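You operate a simulated robot arm through the tools that you are given. There is no shell and no other tool. Be economical: measure what you need, move in short steps, check, and stop when the job is done.

You run a simulated robot arm. Do the job below in one go: nothing can be reset, and whatever is moved stays where it is left.

## Task
Shake the M6 mould flat on the shaker, then unclamp it.
Fine: it packs only when clamped; switch off before you unclamp; leave it on the shaker. Set down upright: what you pick out.

Only the result counts: the job must be done as asked and must still hold three seconds after the hand-in. Knocking over, shifting, dropping, spilling or breaking anything else fails it.

## Robot
A 7-joint arm with a two-finger parallel gripper, fixed in place. Base frame: the origin is at the foot of the arm, x ahead of it, y to its left, z up; the work surface is at about z = 85. Lengths are in cm, angles in degrees, forces in N, time in s.
With the tool pointing down near the work surface it reaches from about 30 to 70 cm from the base axis. Its first joint turns from -66.0 to 66.0 degrees. Payload 1.57 kg.
Tool frame: the origin (TCP) lies between the finger pads and is the grasp point; the fingertips stand 3 cm ahead of it; z points along the fingers, y is the line along which they close. Largest opening 11 cm; finger width 2.4, thickness 1.2; the body of the gripper, 4.8 by 11.2 cm, starts 7.8 cm behind the TCP.
Orientation is that of the tool frame in the base frame, as [roll, pitch, yaw] about the fixed x, y, z axes, in that order (R = Rz(yaw) Ry(pitch) Rx(roll)). With the fingers straight down and closing along the base's y, the tool's x points along the base's -x, its y along +y and its z along -z.

## Interface
- The arm moves only by the tool arm_command. Its argument "targets" is a list that holds one entry, the list of rows, each a list of 7 numbers: the turn, a rotation vector about the tool's x, y, z in degrees, then the shift along the tool's x, y, z in mm, then the opening, from 0 (shut) to 1 (fully open). In form: [[[wx, wy, wz, tx, ty, tz, grip], ...]]. A call has 1 to 20 rows; each row is the pose to reach, as a shift and turn from the pose commanded when the call began, along the tool's axes at that moment. Rows are played at 5 a second. More than 5 cm and 8.6 degrees between two rows, or a gripper value outside its range, and nothing of the call is played. Where a pose cannot be reached the arm comes as near as it can. A force on the tool above 40 N (or 10 N above the force at the start of the call, whichever is more), or a blocked arm, ends the call early, and 0.2 s more pass. The fingers move at their own pace (about 10.8 cm/s each) and stop on an object; they squeeze with about 23 N. The grip force told is the motor's: it shows also when the fingers shut on nothing. Time passes only in rows, and 0.2 s behind the last, so rows that repeat a pose let the fingers close. The reply holds the time, the measured pose of the TCP, the force on the tool along the base axes, the opening and the grip force, in the units named above and with some noise, with the torque about the TCP (base axes, N m) and any sound that the robot's microphone picked up.
- Cameras (640 x 400 px; columns grow to the right, rows downward): "scene" is fixed at [16.09, -38.5, 140.76]; the picture's right is [0.82, -0.58, 0.00], its down [-0.32, -0.45, -0.83] and it looks along [0.48, 0.68, -0.56] (base axes); focal length 321 px, centre (320, 200). "wrist" rides on the gripper at [7, 1.6, -14.1] in the tool frame; the picture's right is [-0.23, 0.97, 0.00], its down [-0.86, -0.20, -0.48] and it looks along [-0.47, -0.11, 0.88] (tool axes); focal length 222 px, centre (320, 200). There is no depth. A picture from a camera that has moved, and an enlarged one, comes with that camera's place and axes in the base frame and with its lens.
- camera(camera): a new picture of that camera. It takes no simulated time.
- zoom(camera, box): a new picture of the part [left, top, right, bottom] of that camera's present view, enlarged. It takes no simulated time.
- job_done(): hands the job in; it is judged then, once.

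Work in short steps. Places have to be worked out from the pictures, the camera data and where the tool is seen: move nearer, look again, correct. Check each grasp and each placing, and mend what went wrong. You have 120 turns and 68 pictures in all, those below and enlarged ones among them. Open the gripper and draw the arm clear of the work before you hand the job in, unless the task says otherwise; then end with one line.

The tools are called by a JSON object that holds its "fn" and its "kwargs". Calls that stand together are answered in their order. arm_command: Moves the arm, as the interface text tells. Its arguments: {"type":"object","properties":{"targets":{"type":"array","items":{"type":"array","items":{"type":"array","items":{"type":"number"}}}}},"required":["targets"]} The other tools are called the same way: camera (camera) takes a picture; zoom (camera, box) takes an enlarged picture of a part of a camera's view; job_done () hands the job in.

At the start:

```text
time_s: 0.0
tcp_pos: [34.24, 15.75, 123.0]
orientation: [180.0, 0.0, 179.9]
ft_force: [-0.3, 0.3, 0.1]
moment: [0.0, 0.02, 0.01]
width: 10.98
grasp_force: 0.1
```

scene: 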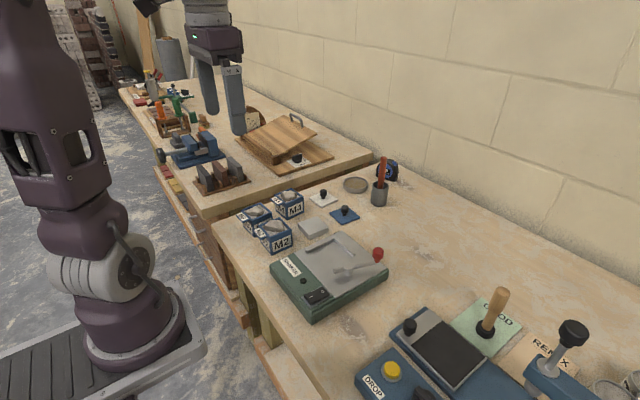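
wrist: 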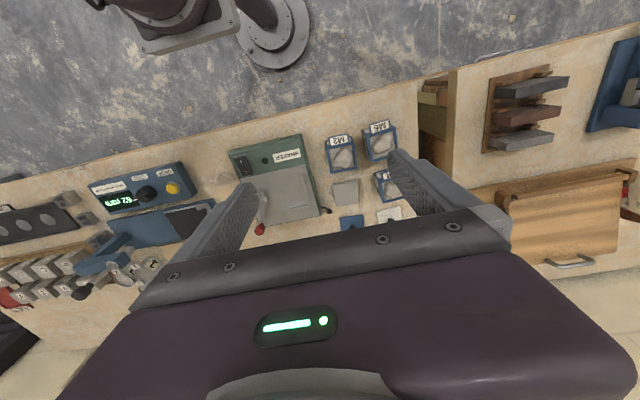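

The pictures show a shaker (green box with a red-knobbed clamp) and three moulds, M6, M2 and another, beside it. I'll enlarge both areas first.

{"fn": "zoom", "kwargs": {"camera": "scene", "box": [220, 160, 420, 330]}}

{"fn": "zoom", "kwargs": {"camera": "wrist", "box": [220, 110, 420, 240]}}

```text
2.35 times, centred on (320, 245) of scene
camera zoom: at [16.09, -38.5, 140.76], right [0.82, -0.58, 0.0], down [-0.32, -0.45, -0.83], along [0.48, 0.68, -0.56], focal length 755 px, centre (320, 94)
```

zoom: 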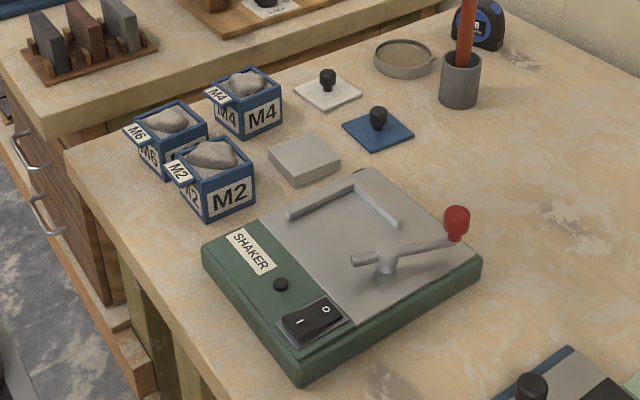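

```text
3.08 times, centred on (320, 175) of wrist
camera zoom: at [27.3, 17.4, 137.32], right [0.23, 0.97, 0.0], down [0.86, -0.2, 0.48], along [0.47, -0.11, -0.88], focal length 684 px, centre (320, 277)
```

zoom: 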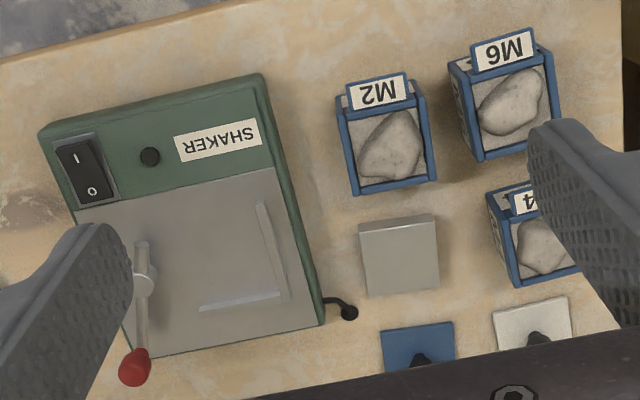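

The M6 mould is judged near (42, 28), with its top at about z=90, and the shaker plate near (49, 3). I'll move the wrist camera nearer to the shaker.

{"fn": "arm_command", "kwargs": {"targets": [[[0, 0, 0, 0, -30, 30, 1], [0, 0, 0, 0, -60, 60, 1], [0, 0, 0, 0, -90, 90, 1], [0, 0, 0, 0, -110, 120, 1]]]}}

{"fn": "camera", "kwargs": {"camera": "wrist"}}

{"fn": "zoom", "kwargs": {"camera": "scene", "box": [265, 220, 395, 325]}}

```text
time_s: 1.0
tcp_pos: [34.36, 4.64, 110.99]
orientation: [180.0, 0.0, -180.0]
ft_force: [-0.4, -0.5, -0.5]
moment: [0.02, -0.07, 0.0]
width: 11.0
grasp_force: 0.0
```

```text
63 pictures are left
camera wrist: at [27.37, 6.26, 125.22], right [0.23, 0.97, 0.0], down [0.86, -0.2, 0.48], along [0.47, -0.11, -0.88], focal length 222 px, centre (320, 200)
```

wrist: 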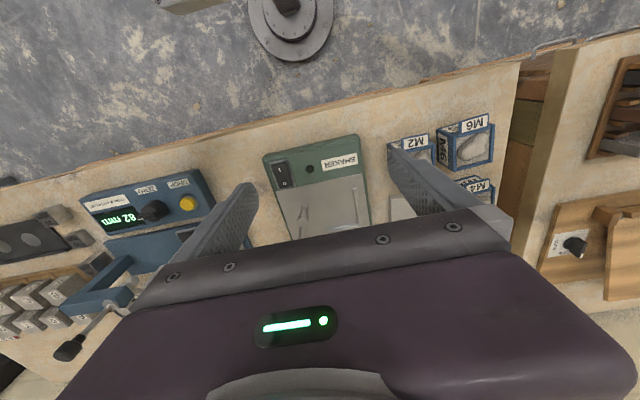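

```text
3.81 times, centred on (330, 272) of scene
camera zoom: at [16.09, -38.5, 140.76], right [0.82, -0.58, 0.0], down [-0.32, -0.45, -0.83], along [0.48, 0.68, -0.56], focal length 1222 px, centre (282, -76)
```

zoom: 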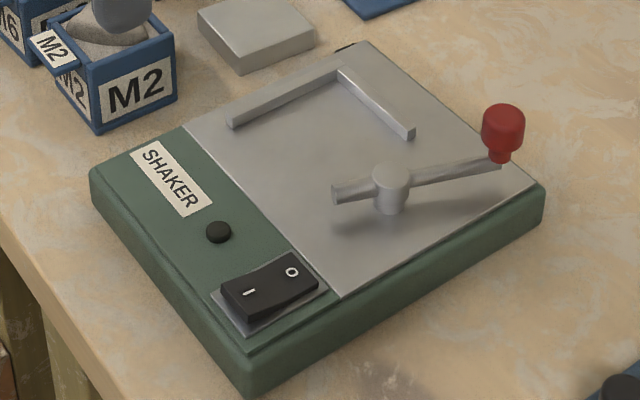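

From the pictures I judge:
- **Shaker:** top at z≈89. The fence's inner corner is near (52.5, 7), and the post is at (48.4, -3).
- **Knob and switch:** knob near (55, -4.6). The rocker has I at x≈38.5 and O at x≈41, y≈-3.9.
- **Moulds:** about 6x6x5.

I'll go and look at M6 closely.

{"fn": "arm_command", "kwargs": {"targets": [[[0, 0, 0, 5, 45, 0, 1], [0, 0, 0, 10, 90, 0, 1], [0, 0, 0, 15, 135, 0, 1], [0, 0, 0, 15, 180, 0, 1], [0, 0, 0, 15, 210, 0, 1]]]}}

{"fn": "zoom", "kwargs": {"camera": "wrist", "box": [220, 100, 420, 240]}}

{"fn": "zoom", "kwargs": {"camera": "scene", "box": [230, 180, 310, 260]}}

```text
time_s: 2.2
tcp_pos: [32.72, 25.87, 111.14]
orientation: [180.0, -0.1, -180.0]
ft_force: [-0.6, -0.6, 0.2]
moment: [-0.01, 0.0, 0.01]
width: 10.99
grasp_force: 0.0
```

```text
2.86 times, centred on (320, 170) of wrist
camera zoom: at [25.83, 27.43, 125.34], right [0.23, 0.97, 0.0], down [0.86, -0.2, 0.48], along [0.47, -0.11, -0.88], focal length 635 px, centre (320, 286)
```

zoom: 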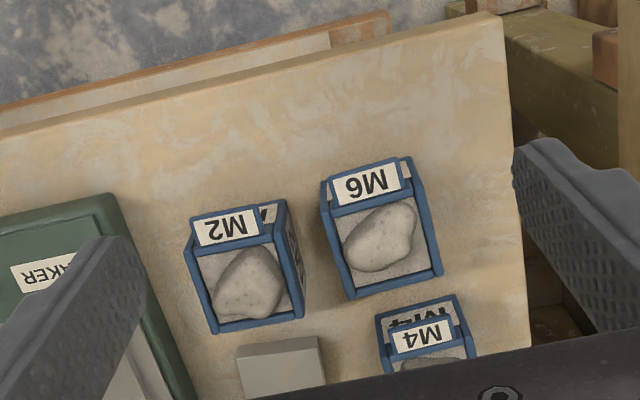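

```text
5.00 times, centred on (270, 220) of scene
camera zoom: at [16.09, -38.5, 140.76], right [0.82, -0.58, 0.0], down [-0.32, -0.45, -0.83], along [0.48, 0.68, -0.56], focal length 1604 px, centre (570, 100)
```

zoom: 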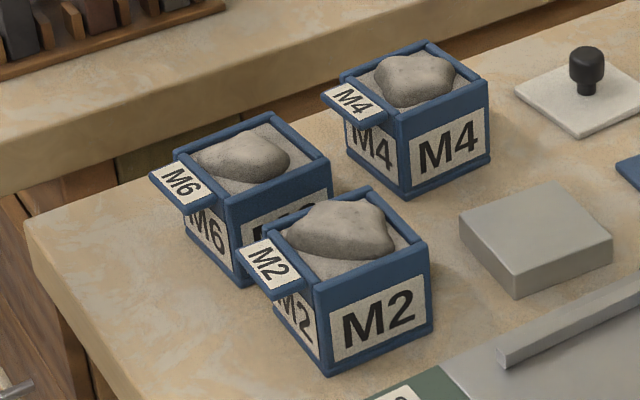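

M6 measures about centre (42.4, 27.9), top z≈90.3, turned by about 3°. I'll go above it with a narrowed opening, since the gap to M2 is only about 2.8 cm, and check.

{"fn": "arm_command", "kwargs": {"targets": [[[0, 0, -1, -30, 6, 20, 0.71], [0, 0, -2, -60, 13, 50, 0.71], [0, 0, -3, -85, 20, 90, 0.71], [0, 0, -3, -98, 20, 125, 0.71], [0, 0, -3, -98, 20, 145, 0.71]]]}}

{"fn": "zoom", "kwargs": {"camera": "wrist", "box": [200, 60, 440, 210]}}

{"fn": "zoom", "kwargs": {"camera": "scene", "box": [220, 150, 330, 260]}}

```text
time_s: 3.4
tcp_pos: [42.64, 27.64, 96.46]
orientation: [-180.0, 0.0, -177.0]
ft_force: [-0.5, -0.1, -1.0]
moment: [-0.01, -0.01, 0.01]
width: 7.82
grasp_force: 0.1
```

```text
2.67 times, centred on (320, 135) of wrist
camera zoom: at [35.63, 29.01, 110.72], right [0.18, 0.98, 0.0], down [0.86, -0.15, 0.48], along [0.47, -0.08, -0.88], focal length 592 px, centre (320, 373)
```

zoom: 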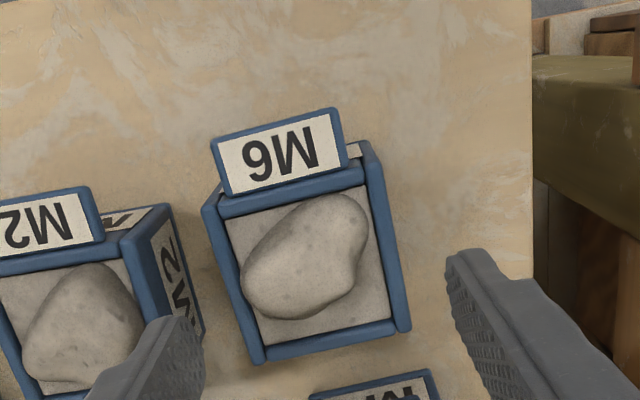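

```text
3.64 times, centred on (275, 205) of scene
camera zoom: at [16.09, -38.5, 140.76], right [0.82, -0.58, 0.0], down [-0.32, -0.45, -0.83], along [0.48, 0.68, -0.56], focal length 1167 px, centre (484, 182)
```

zoom: 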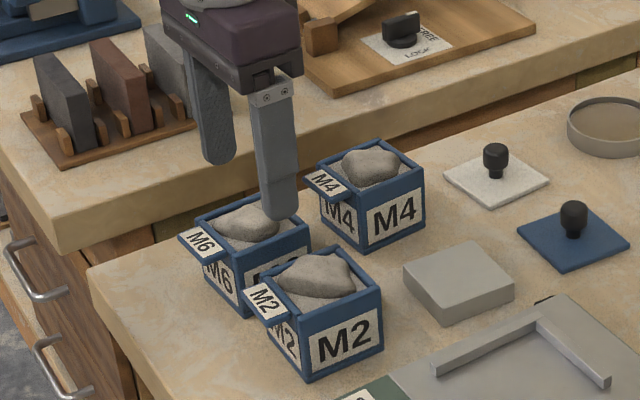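

M6's centre measures (42.4, 27.6) at 3° and M2's near edge is at y≈21.5, so the fingers clear both by about 1 cm. I'll go down and close.

{"fn": "arm_command", "kwargs": {"targets": [[[0, 0, 0, 1, 0, 20, 0.71], [0, 0, 0, 1, 0, 40, 0.71], [0, 0, 0, 1, 0, 58, 0.71], [0, 0, 0, 1, 0, 58, 0.71], [0, 0, 0, 1, 0, 58, 0.45], [0, 0, 0, 1, 0, 58, 0.3], [0, 0, 0, 1, 0, 58, 0.3], [0, 0, 0, 1, 0, 58, 0.3]]]}}

{"fn": "zoom", "kwargs": {"camera": "wrist", "box": [200, 60, 440, 210]}}

```text
time_s: 5.2
tcp_pos: [42.5, 27.71, 90.78]
orientation: [179.9, 0.0, -177.0]
ft_force: [0.7, -0.8, -0.1]
moment: [0.0, -0.01, 0.03]
width: 6.18
grasp_force: 23.1
```

```text
2.67 times, centred on (320, 135) of wrist
camera zoom: at [35.45, 28.99, 104.94], right [0.18, 0.98, 0.0], down [0.86, -0.15, 0.48], along [0.47, -0.08, -0.88], focal length 592 px, centre (320, 373)
```

zoom: 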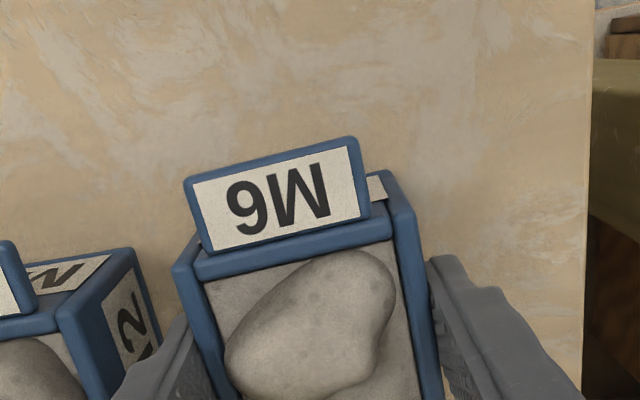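

The grip is firm (width 6.18, 23 N). I'll lift straight up.

{"fn": "arm_command", "kwargs": {"targets": [[[0, 0, 0, 0, 0, -15, 0.3], [0, 0, 0, 0, 0, -40, 0.3], [0, 0, 0, 0, 0, -75, 0.3], [0, 0, 0, 0, 0, -110, 0.3], [0, 0, 0, 0, 0, -140, 0.3], [0, 0, 0, 0, 0, -140, 0.3]]]}}

{"fn": "zoom", "kwargs": {"camera": "scene", "box": [200, 100, 400, 300]}}

```text
time_s: 6.6
tcp_pos: [42.36, 27.71, 104.78]
orientation: [180.0, 0.0, -177.0]
ft_force: [-0.9, 0.1, 1.4]
moment: [-0.01, -0.03, -0.01]
width: 3.3
grasp_force: 0.1
```

```text
2.00 times, centred on (300, 200) of scene
camera zoom: at [16.09, -38.5, 140.76], right [0.82, -0.58, 0.0], down [-0.32, -0.45, -0.83], along [0.48, 0.68, -0.56], focal length 642 px, centre (360, 200)
```

zoom: 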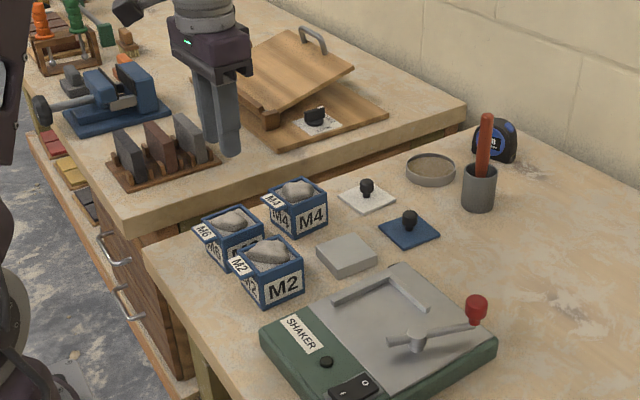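

The mould slipped out and stands where it was. It is heavier than the grip held, or I lifted too fast. I'll look at it from above before retrying deeper and slower.

{"fn": "arm_command", "kwargs": {"targets": [[[0, 0, 0, 0, 0, 20, 0.71], [0, 0, 0, 0, 0, 50, 0.71], [0, 0, 0, 0, 0, 82, 0.71], [0, 0, 0, 0, 0, 82, 0.71]]]}}

{"fn": "zoom", "kwargs": {"camera": "wrist", "box": [200, 60, 440, 210]}}

{"fn": "zoom", "kwargs": {"camera": "scene", "box": [235, 190, 305, 260]}}

```text
time_s: 7.6
tcp_pos: [42.53, 27.85, 96.65]
orientation: [179.9, 0.0, -177.1]
ft_force: [0.7, 1.1, 0.9]
moment: [0.01, 0.01, 0.02]
width: 7.81
grasp_force: 0.0
```

```text
2.67 times, centred on (320, 135) of wrist
camera zoom: at [35.46, 29.01, 110.78], right [0.18, 0.98, 0.0], down [0.86, -0.16, 0.48], along [0.47, -0.08, -0.88], focal length 592 px, centre (320, 373)
```

zoom: 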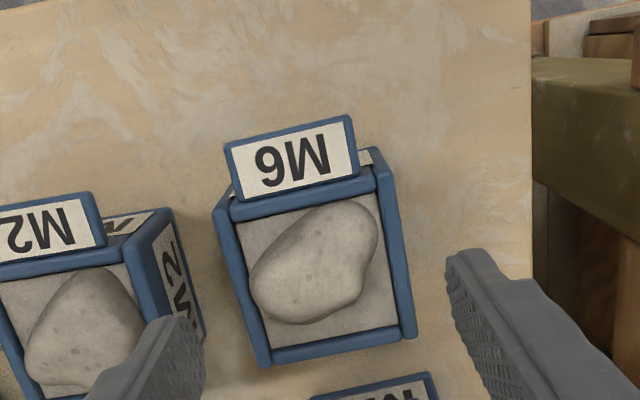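

```text
5.71 times, centred on (270, 225) of scene
camera zoom: at [16.09, -38.5, 140.76], right [0.82, -0.58, 0.0], down [-0.32, -0.45, -0.83], along [0.48, 0.68, -0.56], focal length 1833 px, centre (606, 57)
```

zoom: 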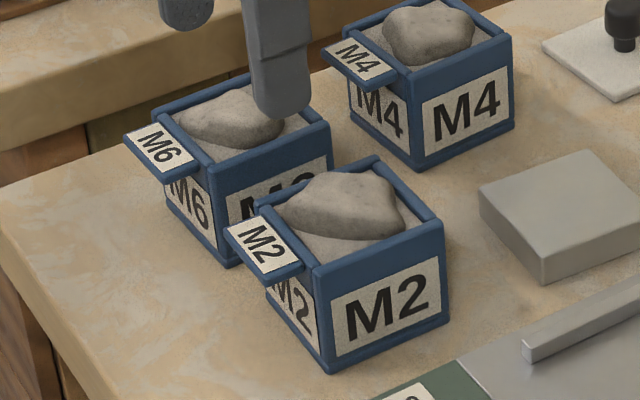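

M6 is upright and hardly moved. I'll grasp about 1.4 cm deeper with full closing, then lift only a few millimetres slowly to read the weight.

{"fn": "arm_command", "kwargs": {"targets": [[[0, 0, 0, 0, 0, 30, 0.71], [0, 0, 0, 0, 0, 55, 0.71], [0, 0, 0, 0, 0, 72, 0.71], [0, 0, 0, 0, 0, 72, 0.5], [0, 0, 0, 0, 0, 72, 0.2], [0, 0, 0, 0, 0, 72, 0], [0, 0, 0, 0, 0, 72, 0], [0, 0, 0, 0, 0, 72, 0], [0, 0, 0, 0, 0, 72, 0]]]}}

{"fn": "arm_command", "kwargs": {"targets": [[[0, 0, 0, 0, 0, -1, 0], [0, 0, 0, 0, 0, -3, 0], [0, 0, 0, 0, 0, -5, 0], [0, 0, 0, 0, 0, -7, 0], [0, 0, 0, 0, 0, -10, 0], [0, 0, 0, 0, 0, -13, 0]]]}}

{"fn": "zoom", "kwargs": {"camera": "scene", "box": [235, 190, 305, 260]}}

```text
time_s: 9.6
tcp_pos: [42.51, 27.77, 89.32]
orientation: [179.9, 0.1, -177.0]
ft_force: [-0.8, 0.3, 6.2]
moment: [0.02, -0.04, -0.12]
width: 6.18
grasp_force: 22.8
```

```text
time_s: 11.0
tcp_pos: [42.45, 27.74, 90.64]
orientation: [180.0, -0.1, -177.0]
ft_force: [0.2, 0.3, -3.4]
moment: [0.02, -0.01, -0.01]
width: 6.19
grasp_force: 22.9
```

```text
5.71 times, centred on (270, 225) of scene
camera zoom: at [16.09, -38.5, 140.76], right [0.82, -0.58, 0.0], down [-0.32, -0.45, -0.83], along [0.48, 0.68, -0.56], focal length 1833 px, centre (606, 57)
```

zoom: 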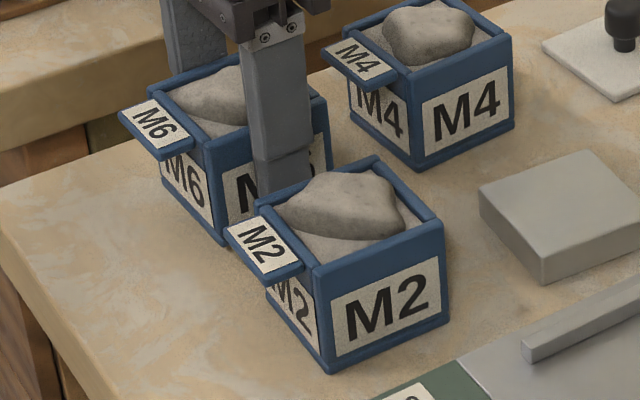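

The mould is now lifted, with about 3.4 N of weight. I'll continue upward gently.

{"fn": "arm_command", "kwargs": {"targets": [[[0, 0, 0, 0, 0, -5, 0], [0, 0, 0, 0, 0, -12, 0], [0, 0, 0, 0, 0, -20, 0], [0, 0, 0, 0, 0, -30, 0], [0, 0, 0, 0, 0, -40, 0], [0, 0, 0, 0, 0, -50, 0], [0, 0, 0, 0, 0, -60, 0], [0, 0, 0, 0, 0, -70, 0], [0, 0, 0, 0, 0, -80, 0], [0, 0, 0, 0, 0, -90, 0], [0, 0, 0, 0, 0, -97, 0], [0, 0, 0, 0, 0, -100, 0]]]}}

{"fn": "zoom", "kwargs": {"camera": "scene", "box": [220, 130, 340, 250]}}

```text
time_s: 13.6
tcp_pos: [42.4, 27.84, 100.58]
orientation: [-179.9, 0.0, -177.0]
ft_force: [0.0, 0.2, -3.6]
moment: [0.0, -0.03, -0.04]
width: 6.17
grasp_force: 23.0
```

```text
3.33 times, centred on (280, 190) of scene
camera zoom: at [16.09, -38.5, 140.76], right [0.82, -0.58, 0.0], down [-0.32, -0.45, -0.83], along [0.48, 0.68, -0.56], focal length 1069 px, centre (453, 233)
```

zoom: 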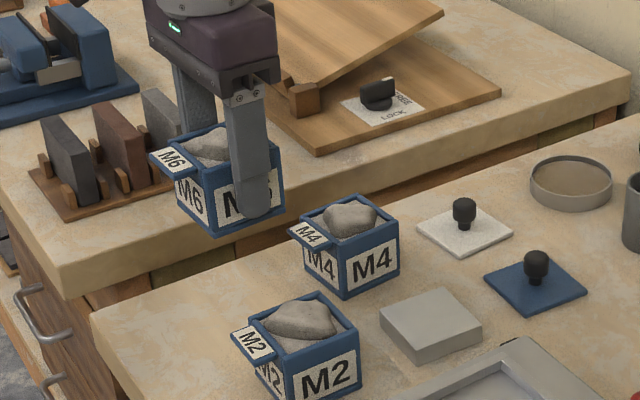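

It is held well. Before placing I'll measure the fence and clamp with an enlarged scene view, while the arm is clear of them.

{"fn": "zoom", "kwargs": {"camera": "scene", "box": [305, 230, 390, 285]}}

```text
7.27 times, centred on (348, 258) of scene
camera zoom: at [16.09, -38.5, 140.76], right [0.82, -0.58, 0.0], down [-0.32, -0.45, -0.83], along [0.48, 0.68, -0.56], focal length 2333 px, centre (120, -218)
```

zoom: 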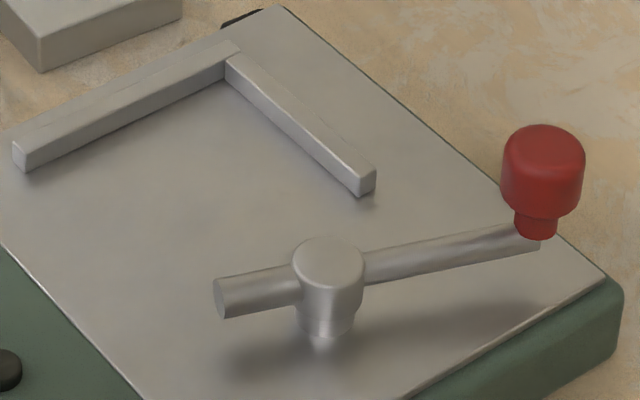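

The fence's inner corner is at about (52.75, 7.1), its top near 89.9, and the post at (48.3, -3.2). I'll carry the mould slowly to above (49.0, 3.6) and turn it back to square.

{"fn": "arm_command", "kwargs": {"targets": [[[0, 0, 0.2, -2, -8, 0, 0], [0, 0, 0.4, -5, -22, 0, 0], [0, 0, 0.6, -8, -37, 0, 0], [0, 0, 0.8, -11, -52, 0, 0], [0, 0, 1.0, -14, -67, 0, 0], [0, 0, 1.2, -18, -82, 0, 0], [0, 0, 1.4, -21, -97, 0, 0], [0, 0, 1.6, -24, -112, 0, 0], [0, 0, 1.8, -28, -127, 0, 0], [0, 0, 2.0, -31, -142, 0, 0], [0, 0, 2.2, -34, -157, 0, 0], [0, 0, 2.4, -38, -172, 0, 0], [0, 0, 2.6, -41, -187, 0, 0], [0, 0, 2.8, -44, -202, 0, 0], [0, 0, 3, -47, -217, 0, 0], [0, 0, 3, -50, -230, 0, 0], [0, 0, 3, -52, -239, 0, 0], [0, 0, 3, -53, -244, 0, 0], [0, 0, 3, -53, -245, 0, 0]]]}}

{"fn": "zoom", "kwargs": {"camera": "scene", "box": [265, 180, 405, 320]}}

{"fn": "zoom", "kwargs": {"camera": "wrist", "box": [200, 60, 440, 210]}}

```text
time_s: 17.6
tcp_pos: [49.0, 3.68, 100.53]
orientation: [180.0, 0.0, -180.0]
ft_force: [-0.3, 1.4, -4.0]
moment: [0.0, 0.0, -0.01]
width: 6.19
grasp_force: 23.8
```

```text
2.86 times, centred on (335, 250) of scene
camera zoom: at [16.09, -38.5, 140.76], right [0.82, -0.58, 0.0], down [-0.32, -0.45, -0.83], along [0.48, 0.68, -0.56], focal length 917 px, centre (277, 57)
```

zoom: 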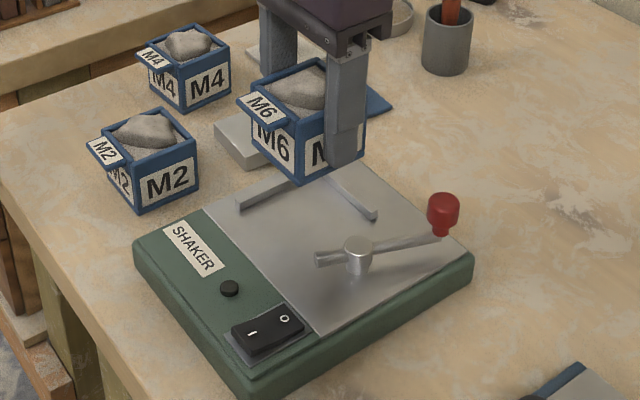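

```text
2.67 times, centred on (320, 135) of wrist
camera zoom: at [42.09, 5.19, 114.89], right [0.23, 0.97, 0.0], down [0.86, -0.2, 0.48], along [0.47, -0.11, -0.88], focal length 592 px, centre (320, 373)
```

zoom: 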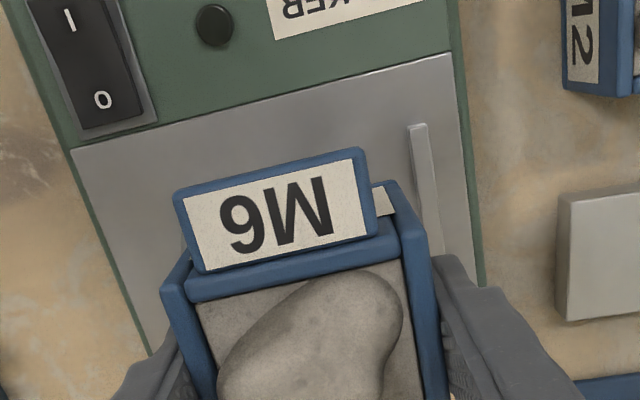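

The mould is square above the plate. The wrist view puts the fence at y≈7.6, a bit further than I thought, so I'll shift 4 mm that way and lower slowly to just above contact.

{"fn": "arm_command", "kwargs": {"targets": [[[0, 0, 0, 0, 2, 8, 0], [0, 0, 0, 0, 4, 20, 0], [0, 0, 0, 0, 4, 32, 0], [0, 0, 0, 0, 4, 44, 0], [0, 0, 0, 0, 4, 54, 0], [0, 0, 0, 0, 4, 60, 0], [0, 0, 0, 0, 4, 64, 0], [0, 0, 0, 0, 4, 67, 0]]]}}

{"fn": "zoom", "kwargs": {"camera": "scene", "box": [285, 200, 395, 310]}}

```text
time_s: 19.4
tcp_pos: [49.06, 4.15, 93.89]
orientation: [-180.0, 0.0, 179.9]
ft_force: [0.8, -0.2, -3.8]
moment: [0.03, -0.04, -0.04]
width: 6.22
grasp_force: 23.2
```

```text
3.64 times, centred on (340, 255) of scene
camera zoom: at [16.09, -38.5, 140.76], right [0.82, -0.58, 0.0], down [-0.32, -0.45, -0.83], along [0.48, 0.68, -0.56], focal length 1167 px, centre (247, 0)
```

zoom: 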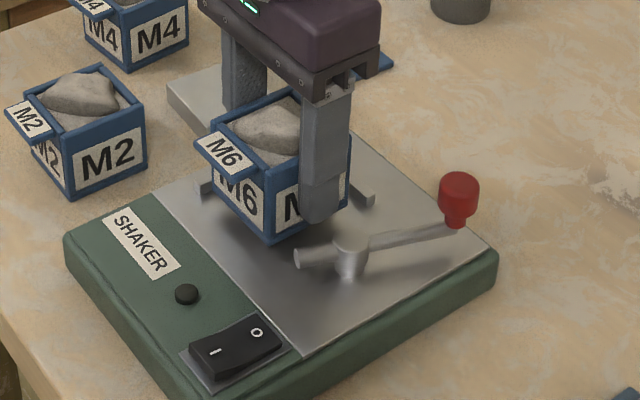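

It is still hanging (-3.8 N) just above the plate. I'll lower in 2 mm steps until the force shows contact.

{"fn": "arm_command", "kwargs": {"targets": [[[0, 0, 0, 0, 0, 2, 0], [0, 0, 0, 0, 0, 4, 0], [0, 0, 0, 0, 0, 5, 0], [0, 0, 0, 0, 0, 5, 0]]]}}

```text
time_s: 20.4
tcp_pos: [48.9, 3.87, 93.46]
orientation: [-180.0, 0.1, -180.0]
ft_force: [0.2, -0.9, -3.6]
moment: [0.0, -0.01, -0.03]
width: 6.2
grasp_force: 23.2
```

{"fn": "arm_command", "kwargs": {"targets": [[[0, 0, 0, 0, 0, 1.5, 0], [0, 0, 0, 0, 0, 3, 0], [0, 0, 0, 0, 0, 3, 0]]]}}

{"fn": "zoom", "kwargs": {"camera": "scene", "box": [300, 220, 370, 290]}}

```text
time_s: 21.2
tcp_pos: [48.97, 4.07, 93.13]
orientation: [180.0, -0.1, 180.0]
ft_force: [-0.1, -0.3, -2.9]
moment: [0.0, -0.01, -0.02]
width: 6.19
grasp_force: 22.9
```

```text
5.71 times, centred on (335, 255) of scene
camera zoom: at [16.09, -38.5, 140.76], right [0.82, -0.58, 0.0], down [-0.32, -0.45, -0.83], along [0.48, 0.68, -0.56], focal length 1833 px, centre (234, -114)
```

zoom: 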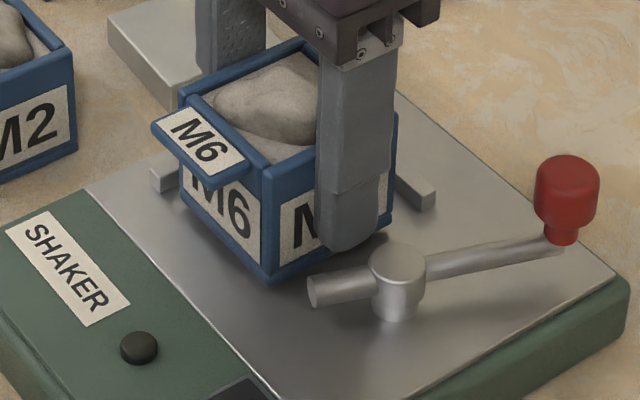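

Nearly down but the load is still on the tool (-2.9 N). I'll go another few millimetres.

{"fn": "arm_command", "kwargs": {"targets": [[[0, 0, 0, 0, 0, 1, 0], [0, 0, 0, 0, 0, 2, 0], [0, 0, 0, 0, 0, 2, 0]]]}}

```text
time_s: 22.0
tcp_pos: [48.88, 4.01, 92.87]
orientation: [-179.9, 0.0, -180.0]
ft_force: [0.3, 0.2, -3.8]
moment: [0.01, -0.02, -0.01]
width: 6.2
grasp_force: 23.4
```

{"fn": "arm_command", "kwargs": {"targets": [[[0, 0, 0, 0, 0, 1, 0], [0, 0, 0, 0, 0, 2, 0], [0, 0, 0, 0, 0, 2, 0]]]}}

{"fn": "zoom", "kwargs": {"camera": "scene", "box": [310, 230, 360, 280]}}

```text
time_s: 22.8
tcp_pos: [48.89, 4.02, 92.79]
orientation: [-180.0, 0.2, 179.9]
ft_force: [-6.2, 0.4, 22.5]
moment: [-0.2, 0.06, -0.2]
width: 6.21
grasp_force: 22.9
```

```text
8.00 times, centred on (335, 255) of scene
camera zoom: at [16.04, -38.5, 140.77], right [0.82, -0.58, 0.0], down [-0.32, -0.45, -0.83], along [0.48, 0.68, -0.56], focal length 2567 px, centre (200, -240)
```

zoom: 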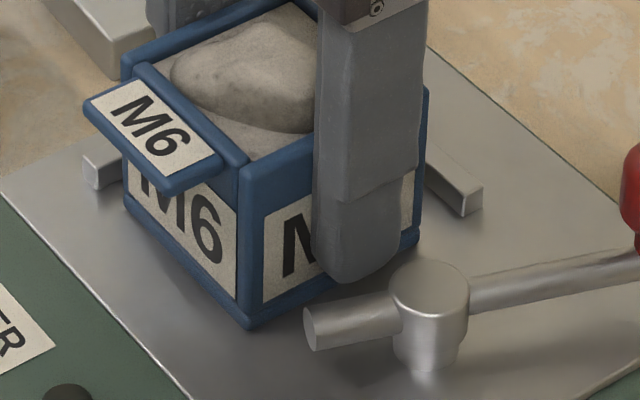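

Contact is made: 22 N with little torque, so it's the mould bottom and not a finger on the fence. I'll ease up 1 mm, open slightly and rise.

{"fn": "arm_command", "kwargs": {"targets": [[[0, 0, 0, 0, 0, -1, 0], [0, 0, 0, 0, 0, -1.5, 0.6], [0, 0, 0, 0, 0, -1.5, 0.66], [0, 0, 0, 0, 0, -1.5, 0.66], [0, 0, 0, 0, 0, -12, 0.66], [0, 0, 0, 0, 0, -20, 0.66]]]}}

{"fn": "zoom", "kwargs": {"camera": "scene", "box": [300, 220, 370, 290]}}

{"fn": "zoom", "kwargs": {"camera": "wrist", "box": [200, 60, 440, 210]}}

```text
time_s: 24.2
tcp_pos: [49.05, 4.04, 94.75]
orientation: [180.0, 0.0, -180.0]
ft_force: [-0.5, 0.2, -1.0]
moment: [0.0, 0.0, -0.02]
width: 7.28
grasp_force: 0.0
```

```text
5.71 times, centred on (335, 255) of scene
camera zoom: at [16.09, -38.5, 140.76], right [0.82, -0.58, 0.0], down [-0.32, -0.45, -0.83], along [0.48, 0.68, -0.56], focal length 1833 px, centre (234, -114)
```

zoom: 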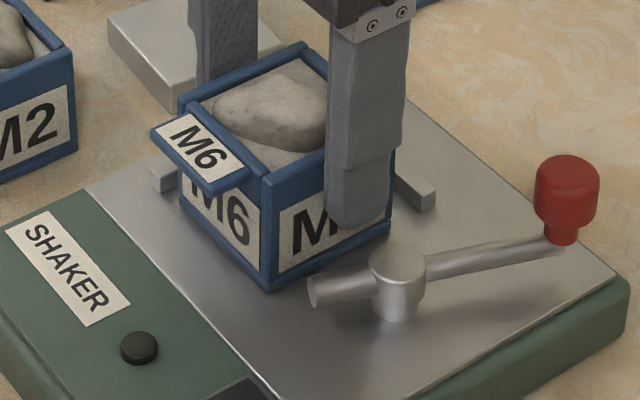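

```text
2.67 times, centred on (320, 135) of wrist
camera zoom: at [42.08, 5.62, 109.02], right [0.23, 0.97, 0.0], down [0.85, -0.2, 0.48], along [0.47, -0.11, -0.88], focal length 592 px, centre (320, 373)
```

zoom: 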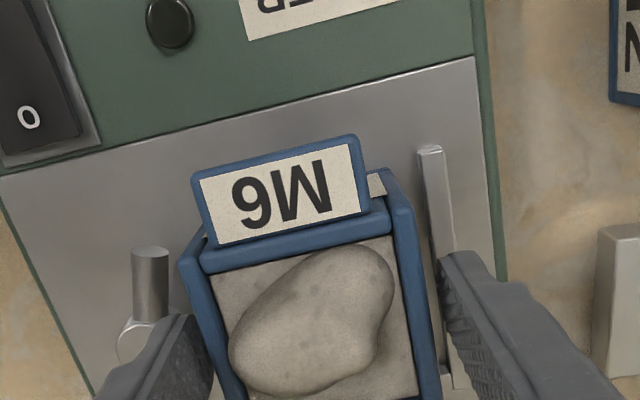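

M6 stands upright on the plate, but about 0.5 cm short of the side fence and 0.7 cm short of the end fence. I'll grip it lightly high up and slide it into the corner in small steps, watching the force.

{"fn": "arm_command", "kwargs": {"targets": [[[0, 0, 0, 0, 0, 4, 0.66], [0, 0, 0, 0, 0, 4, 0.4], [0, 0, 0, 0, 0, 4, 0.4], [0, 0, 0, 0, 0, 4, 0.4], [0, 0, 0, -2, 1, 4, 0.4], [0, 0, 0, -3, 2, 4, 0.4], [0, 0, 0, -4, 3, 4, 0.4], [0, 0, 0, -4, 3, 4, 0.4]]]}}

```text
time_s: 26.0
tcp_pos: [49.38, 4.21, 94.28]
orientation: [180.0, -0.1, 179.9]
ft_force: [-2.5, -2.8, 6.0]
moment: [-0.09, 0.33, 0.07]
width: 6.17
grasp_force: 23.2
```

{"fn": "arm_command", "kwargs": {"targets": [[[0, 0, 0, -1, 0, 0, 0.4], [0, 0, 0, -2, 0, 0, 0.4], [0, 0, 0, -2, 0, 0, 0.4]]]}}

{"fn": "arm_command", "kwargs": {"targets": [[[0, 0, 0, 0, 1, 0, 0.4], [0, 0, 0, 0, 2, 0, 0.4], [0, 0, 0, 0, 2, 0, 0.4]]]}}

{"fn": "zoom", "kwargs": {"camera": "scene", "box": [300, 220, 370, 290]}}

{"fn": "zoom", "kwargs": {"camera": "wrist", "box": [200, 60, 440, 210]}}

```text
time_s: 26.8
tcp_pos: [49.65, 4.31, 94.54]
orientation: [-180.0, -0.1, 179.9]
ft_force: [-4.5, 1.0, 7.3]
moment: [-0.08, 0.23, -0.09]
width: 6.17
grasp_force: 23.0
```

```text
time_s: 27.6
tcp_pos: [49.67, 4.41, 94.29]
orientation: [-179.9, -0.1, 180.0]
ft_force: [1.1, -1.4, 1.8]
moment: [-0.1, 0.09, 0.0]
width: 6.16
grasp_force: 22.4
```

```text
5.71 times, centred on (335, 255) of scene
camera zoom: at [16.09, -38.51, 140.76], right [0.82, -0.58, 0.0], down [-0.32, -0.45, -0.83], along [0.48, 0.68, -0.56], focal length 1833 px, centre (234, -114)
```

zoom: 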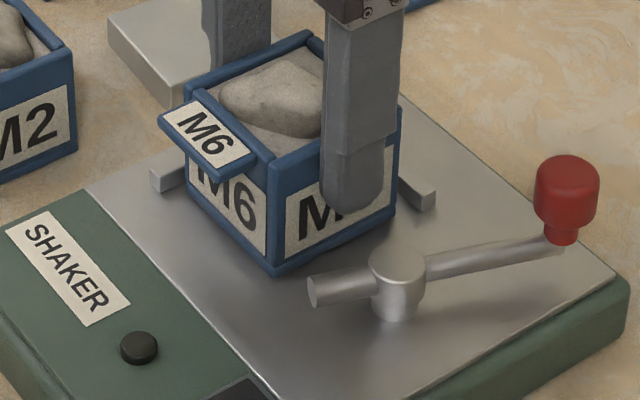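

```text
2.67 times, centred on (320, 135) of wrist
camera zoom: at [42.7, 6.12, 108.62], right [0.23, 0.97, 0.0], down [0.85, -0.2, 0.48], along [0.47, -0.11, -0.88], focal length 592 px, centre (320, 373)
```

zoom: 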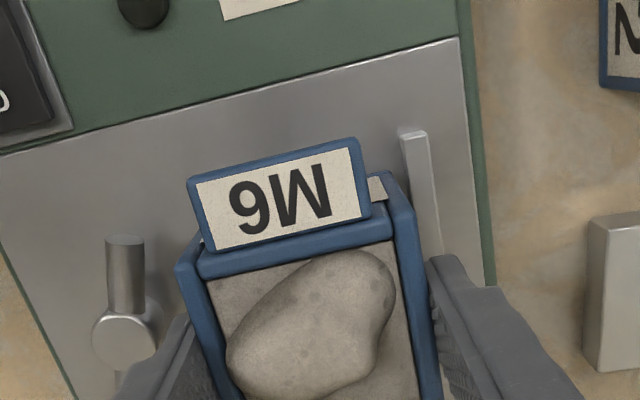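

Only sliding friction so far. I'll keep going in millimetres, sideways first, then forward.

{"fn": "arm_command", "kwargs": {"targets": [[[0, 0, 0, 0, 1, 0, 0.4], [0, 0, 0, 0, 2, 0, 0.4], [0, 0, 0, 0, 2, 0, 0.4]]]}}

{"fn": "arm_command", "kwargs": {"targets": [[[0, 0, 0, -1, 0, 0, 0.4], [0, 0, 0, -2, 0, 0, 0.4], [0, 0, 0, -2, 0, 0, 0.4]]]}}

```text
time_s: 28.4
tcp_pos: [49.6, 4.72, 94.4]
orientation: [-180.0, 0.0, 180.0]
ft_force: [0.0, -3.8, 5.7]
moment: [-0.17, -0.04, 0.01]
width: 6.17
grasp_force: 22.8
```

```text
time_s: 29.2
tcp_pos: [49.77, 4.77, 94.46]
orientation: [-180.0, 0.1, -180.0]
ft_force: [-5.2, 0.4, 10.5]
moment: [-0.12, -0.03, -0.03]
width: 6.17
grasp_force: 22.8
```

{"fn": "arm_command", "kwargs": {"targets": [[[0, 0, 0, 0, 1, -0.5, 0.4], [0, 0, 0, 0, 2, -0.5, 0.4], [0, 0, 0, 0, 2, -0.5, 0.4]]]}}

{"fn": "arm_command", "kwargs": {"targets": [[[0, 0, 0, -1, 0, 0, 0.4], [0, 0, 0, -2, 0, 0, 0.4], [0, 0, 0, -2, 0, 0, 0.4]]]}}

{"fn": "zoom", "kwargs": {"camera": "wrist", "box": [260, 80, 440, 210]}}

```text
time_s: 30.0
tcp_pos: [49.89, 4.89, 94.37]
orientation: [180.0, 0.1, 180.0]
ft_force: [0.5, -1.8, 1.2]
moment: [-0.14, 0.0, 0.03]
width: 6.16
grasp_force: 22.4
```

```text
time_s: 30.8
tcp_pos: [50.0, 4.84, 94.28]
orientation: [-180.0, 0.0, 180.0]
ft_force: [0.4, 0.0, -0.4]
moment: [-0.02, -0.01, 0.02]
width: 6.16
grasp_force: 23.1
```

```text
3.08 times, centred on (350, 145) of wrist
camera zoom: at [43.05, 6.51, 108.65], right [0.23, 0.97, 0.0], down [0.86, -0.2, 0.48], along [0.47, -0.11, -0.88], focal length 684 px, centre (228, 369)
```

zoom: 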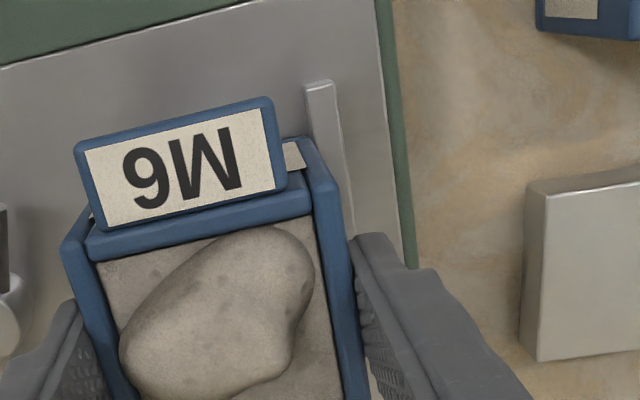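

The gap to the side fence is now about 1–2 mm. I'll continue.

{"fn": "arm_command", "kwargs": {"targets": [[[0, 0, 0, 0, 1, 0, 0.4], [0, 0, 0, 0, 2, 0, 0.4], [0, 0, 0, 0, 3, 0, 0.4], [0, 0, 0, 0, 3, 0, 0.4]]]}}

{"fn": "arm_command", "kwargs": {"targets": [[[0, 0, 0, -1, 0, 0, 0.4], [0, 0, 0, -2, 0, 0, 0.4], [0, 0, 0, -3, 0, 0, 0.4], [0, 0, 0, -3, 0, 0, 0.4]]]}}

{"fn": "zoom", "kwargs": {"camera": "scene", "box": [300, 220, 370, 290]}}

```text
time_s: 31.8
tcp_pos: [49.96, 4.86, 94.33]
orientation: [-179.9, 0.0, 180.0]
ft_force: [2.0, -26.6, 4.9]
moment: [-1.15, 0.03, 0.27]
width: 6.19
grasp_force: 23.4
```

```text
time_s: 32.5
tcp_pos: [49.96, 4.9, 94.46]
orientation: [-179.8, -0.4, 179.8]
ft_force: [-4.4, -5.9, 7.0]
moment: [0.03, -0.07, 0.06]
width: 6.18
grasp_force: 23.4
stopped in row 3: the force on the tool passed its limit at 41 N (the readings are from after the stop); the commanded pose is now the measured one
```

```text
5.71 times, centred on (335, 255) of scene
camera zoom: at [16.07, -38.52, 140.76], right [0.82, -0.58, 0.0], down [-0.32, -0.45, -0.83], along [0.48, 0.68, -0.56], focal length 1833 px, centre (234, -114)
```

zoom: 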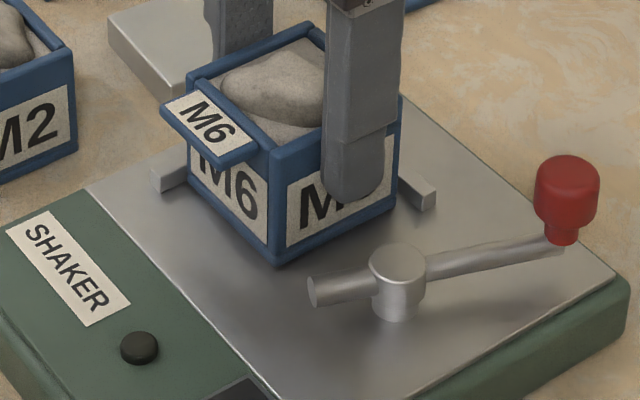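

Both fences are now touched, so the mould sits in the corner at about (49.95, 4.87). I'll release, rise, and then look at the clamp.

{"fn": "arm_command", "kwargs": {"targets": [[[0, 0, 0, 0, 0, 0, 0.6], [0, 0, 0, 0, 0, 0, 0.7], [0, 0, 0, 0, 0, 0, 0.7], [0, 0, 0, 0, 0, -20, 0.7], [0, 0, 0, 0, 0, -50, 0.7], [0, 0, 0, 20, -30, -90, 0.4], [0, 0, 0, 60, -50, -120, 0.3]]]}}

{"fn": "camera", "kwargs": {"camera": "wrist"}}

{"fn": "zoom", "kwargs": {"camera": "scene", "box": [285, 210, 395, 310]}}

```text
refused: row 6 steps farther than a row can; nothing moved
```

```text
39 pictures are left
camera wrist: at [43.19, 6.64, 108.69], right [0.23, 0.97, -0.01], down [0.86, -0.2, 0.47], along [0.46, -0.11, -0.88], focal length 222 px, centre (320, 200)
```

wrist: 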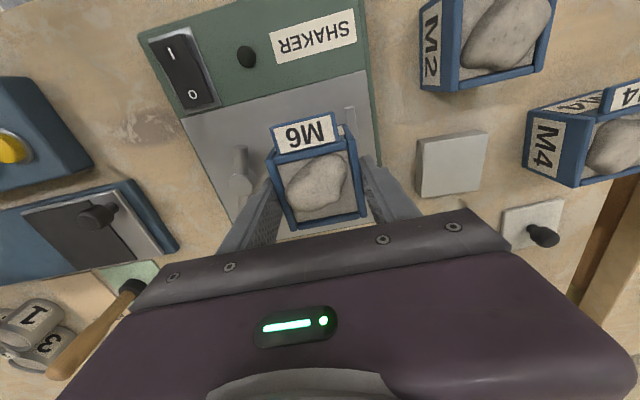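

```text
4.00 times, centred on (340, 260) of scene
camera zoom: at [16.07, -38.52, 140.76], right [0.82, -0.58, 0.0], down [-0.32, -0.45, -0.83], along [0.48, 0.68, -0.56], focal length 1283 px, centre (240, -40)
```

zoom: 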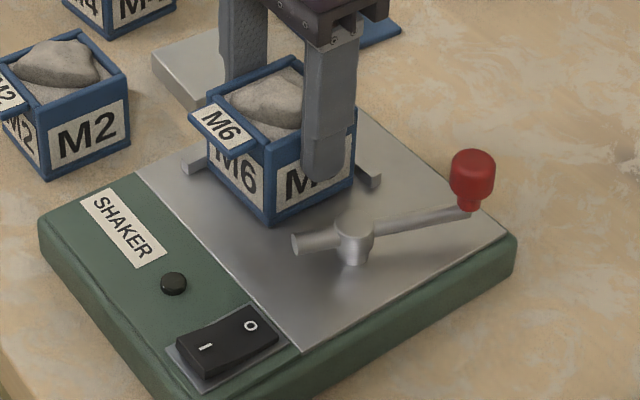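

{"fn": "arm_command", "kwargs": {"targets": [[[0, 0, 0, 0, 0, 0, 0.6], [0, 0, 0, 0, 0, 0, 0.7], [0, 0, 0, 0, 0, 0, 0.7], [0, 0, 0, 0, 0, -20, 0.7], [0, 0, 0, 0, 0, -50, 0.7], [0, 0, 0, 15, -10, -85, 0.4], [0, 0, 0, 40, -25, -120, 0.3], [0, 0, 0, 70, -40, -150, 0.3], [0, 0, 0, 100, -55, -180, 0.3], [0, 0, 0, 120, -65, -200, 0.3]]]}}

{"fn": "zoom", "kwargs": {"camera": "wrist", "box": [220, 90, 440, 230]}}

```text
time_s: 34.7
tcp_pos: [38.1, -1.62, 114.59]
orientation: [-179.8, -0.4, 179.8]
ft_force: [-0.8, 0.0, 0.4]
moment: [0.0, 0.0, 0.0]
width: 3.32
grasp_force: 0.0
```

```text
2.86 times, centred on (330, 160) of wrist
camera zoom: at [31.3, 0.15, 128.86], right [0.23, 0.97, 0.0], down [0.86, -0.2, 0.47], along [0.46, -0.11, -0.88], focal length 635 px, centre (291, 314)
```

zoom: 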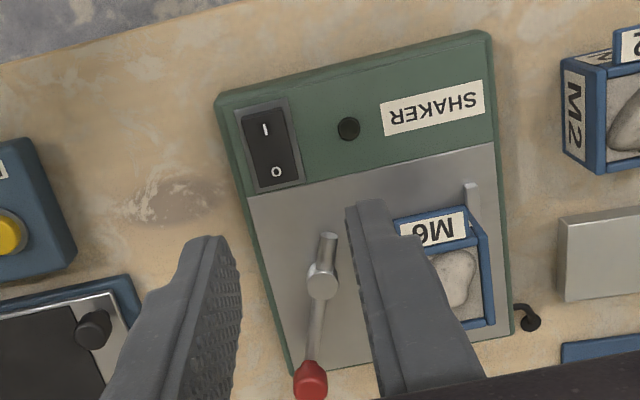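

From above, the post is at (49.2, -2.1), the cam tip at (46.3, -0.9) and the knob at (55.3, -4.3), with its top at z≈94. Turning the knob clockwise towards -y should swing the short arm onto the mould. I'll go above the knob.

{"fn": "arm_command", "kwargs": {"targets": [[[0, 0, 0, -35, -7, 15, 0.42], [0, 0, 0, -75, -14, 30, 0.42], [0, 0, 0, -115, -20, 55, 0.42], [0, 0, 0, -150, -25, 85, 0.42], [0, 0, 0, -172, -27, 115, 0.42], [0, 0, 0, -172, -27, 145, 0.42]]]}}

{"fn": "zoom", "kwargs": {"camera": "wrist", "box": [220, 90, 440, 230]}}

{"fn": "zoom", "kwargs": {"camera": "scene", "box": [300, 190, 410, 290]}}

```text
time_s: 36.1
tcp_pos: [55.22, -4.13, 99.89]
orientation: [-179.7, -0.3, 179.8]
ft_force: [0.4, 0.3, -0.1]
moment: [0.01, -0.02, -0.03]
width: 4.61
grasp_force: 0.2
```

```text
2.86 times, centred on (330, 160) of wrist
camera zoom: at [48.38, -2.53, 114.15], right [0.23, 0.97, 0.0], down [0.86, -0.2, 0.47], along [0.46, -0.11, -0.88], focal length 635 px, centre (291, 314)
```

zoom: 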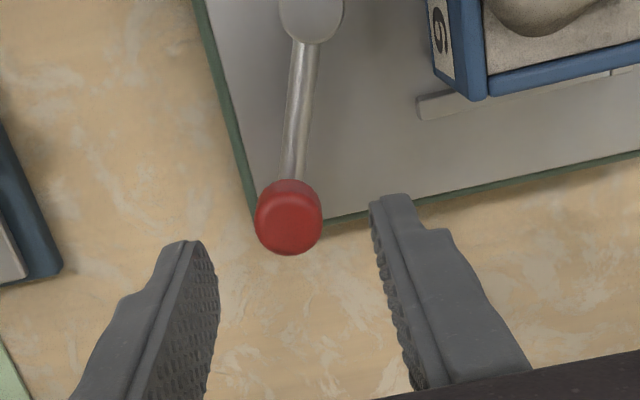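

```text
4.00 times, centred on (355, 240) of scene
camera zoom: at [16.09, -38.5, 140.76], right [0.82, -0.58, 0.0], down [-0.32, -0.45, -0.83], along [0.48, 0.68, -0.56], focal length 1283 px, centre (180, 40)
```

zoom: 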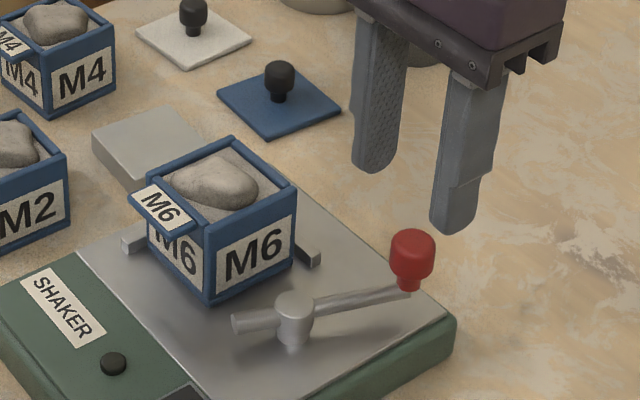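

The knob is at (55.6, -4.4). I'll lower so the tips take only the red knob above the bar, then close.

{"fn": "arm_command", "kwargs": {"targets": [[[0, 0, 0, -4, -2, 20, 0.42], [0, 0, 0, -4, -2, 40, 0.42], [0, 0, 0, -4, -2, 49, 0.42], [0, 0, 0, -4, -2, 49, 0.2], [0, 0, 0, -4, -2, 49, 0.1], [0, 0, 0, -4, -2, 49, 0.1], [0, 0, 0, -4, -2, 49, 0.1]]]}}

{"fn": "zoom", "kwargs": {"camera": "scene", "box": [310, 210, 400, 290]}}

```text
time_s: 37.7
tcp_pos: [55.58, -4.46, 94.9]
orientation: [-179.7, -0.3, 179.8]
ft_force: [1.7, -3.0, -3.9]
moment: [-0.08, -0.15, 0.02]
width: 2.3
grasp_force: 36.1
```

```text
5.00 times, centred on (355, 250) of scene
camera zoom: at [16.1, -38.51, 140.76], right [0.82, -0.58, 0.0], down [-0.32, -0.45, -0.83], along [0.48, 0.68, -0.56], focal length 1604 px, centre (145, -50)
```

zoom: 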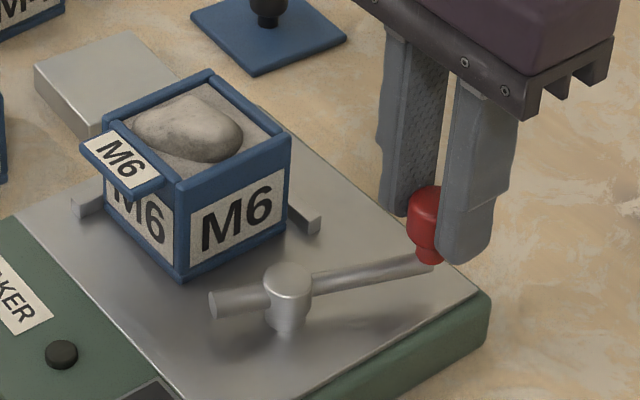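

The knob is held (2.3 cm wide). I'll try the first 14° of the clockwise arc about the post, turning the gripper along with it.

{"fn": "arm_command", "kwargs": {"targets": [[[0, 0, 3.5, 1.5, -3.6, 0, 0.1], [0, 0, 7, 3.2, -7.2, 0, 0.1], [0, 0, 10.5, 5.2, -10.6, 0, 0.1], [0, 0, 14, 7.3, -13.9, 0, 0.1]]]}}

{"fn": "zoom", "kwargs": {"camera": "scene", "box": [310, 210, 400, 290]}}

```text
time_s: 38.7
tcp_pos: [54.92, -5.76, 94.94]
orientation: [-179.8, -0.3, 165.8]
ft_force: [-2.5, -0.1, 1.0]
moment: [0.02, 0.23, 0.03]
width: 2.28
grasp_force: 35.5
```

```text
5.00 times, centred on (355, 250) of scene
camera zoom: at [16.08, -38.5, 140.76], right [0.82, -0.58, 0.0], down [-0.32, -0.45, -0.83], along [0.48, 0.68, -0.56], focal length 1604 px, centre (145, -50)
```

zoom: 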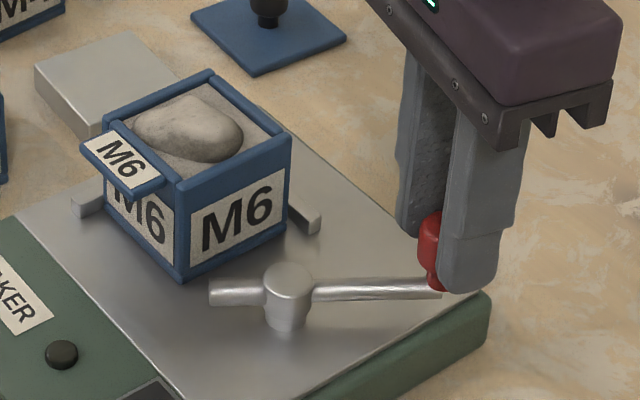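

The lever swings freely about the post. I'll continue another 28°.

{"fn": "arm_command", "kwargs": {"targets": [[[0, 0, 3.5, 1.5, -3.6, 0, 0.1], [0, 0, 7, 3.2, -7.2, 0, 0.1], [0, 0, 10.5, 5.2, -10.6, 0, 0.1], [0, 0, 14, 7.3, -13.9, 0, 0.1], [0, 0, 17.5, 9.7, -17.1, 0, 0.1], [0, 0, 21, 12.2, -20.0, 0, 0.1], [0, 0, 24.5, 14.9, -22.8, 0, 0.1], [0, 0, 28, 17.8, -25.5, 0, 0.1]]]}}

{"fn": "zoom", "kwargs": {"camera": "scene", "box": [310, 210, 400, 290]}}

```text
time_s: 40.5
tcp_pos: [52.56, -8.0, 94.84]
orientation: [-179.8, -0.1, 137.7]
ft_force: [3.2, -7.6, -3.1]
moment: [-0.41, -0.24, 0.04]
width: 2.31
grasp_force: 35.1
```

```text
5.00 times, centred on (355, 250) of scene
camera zoom: at [16.1, -38.52, 140.75], right [0.82, -0.58, 0.0], down [-0.32, -0.45, -0.83], along [0.48, 0.68, -0.56], focal length 1604 px, centre (145, -50)
```

zoom: 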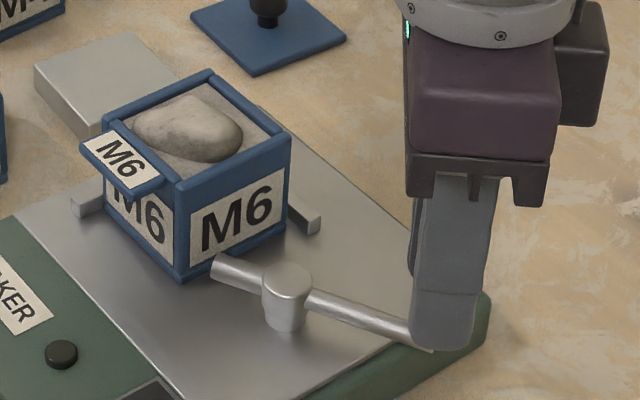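

The tip is nearing the mould, with light force only. I'll continue 14° more.

{"fn": "arm_command", "kwargs": {"targets": [[[0, 0, 3.5, 1.5, -3.6, 0, 0.1], [0, 0, 7, 3.2, -7.2, 0, 0.1], [0, 0, 10.5, 5.2, -10.6, 0, 0.1], [0, 0, 14, 7.3, -13.9, 0, 0.1]]]}}

{"fn": "zoom", "kwargs": {"camera": "scene", "box": [310, 210, 400, 290]}}

```text
time_s: 41.5
tcp_pos: [51.18, -8.49, 94.93]
orientation: [-179.6, -0.1, 123.6]
ft_force: [4.3, -13.6, -5.6]
moment: [-0.39, -0.08, -0.04]
width: 2.3
grasp_force: 35.3
```

```text
5.00 times, centred on (355, 250) of scene
camera zoom: at [16.11, -38.54, 140.75], right [0.82, -0.58, 0.0], down [-0.32, -0.45, -0.83], along [0.48, 0.68, -0.56], focal length 1604 px, centre (145, -50)
```

zoom: 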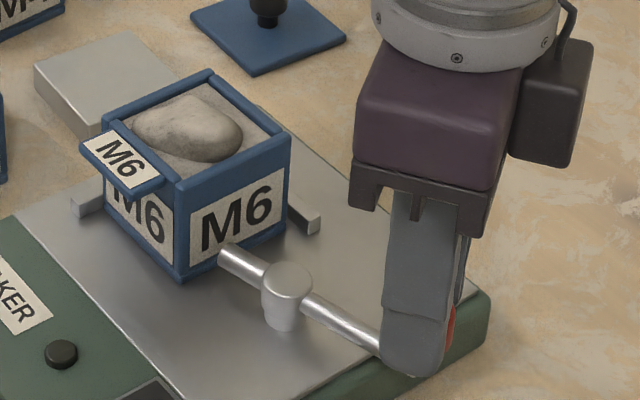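

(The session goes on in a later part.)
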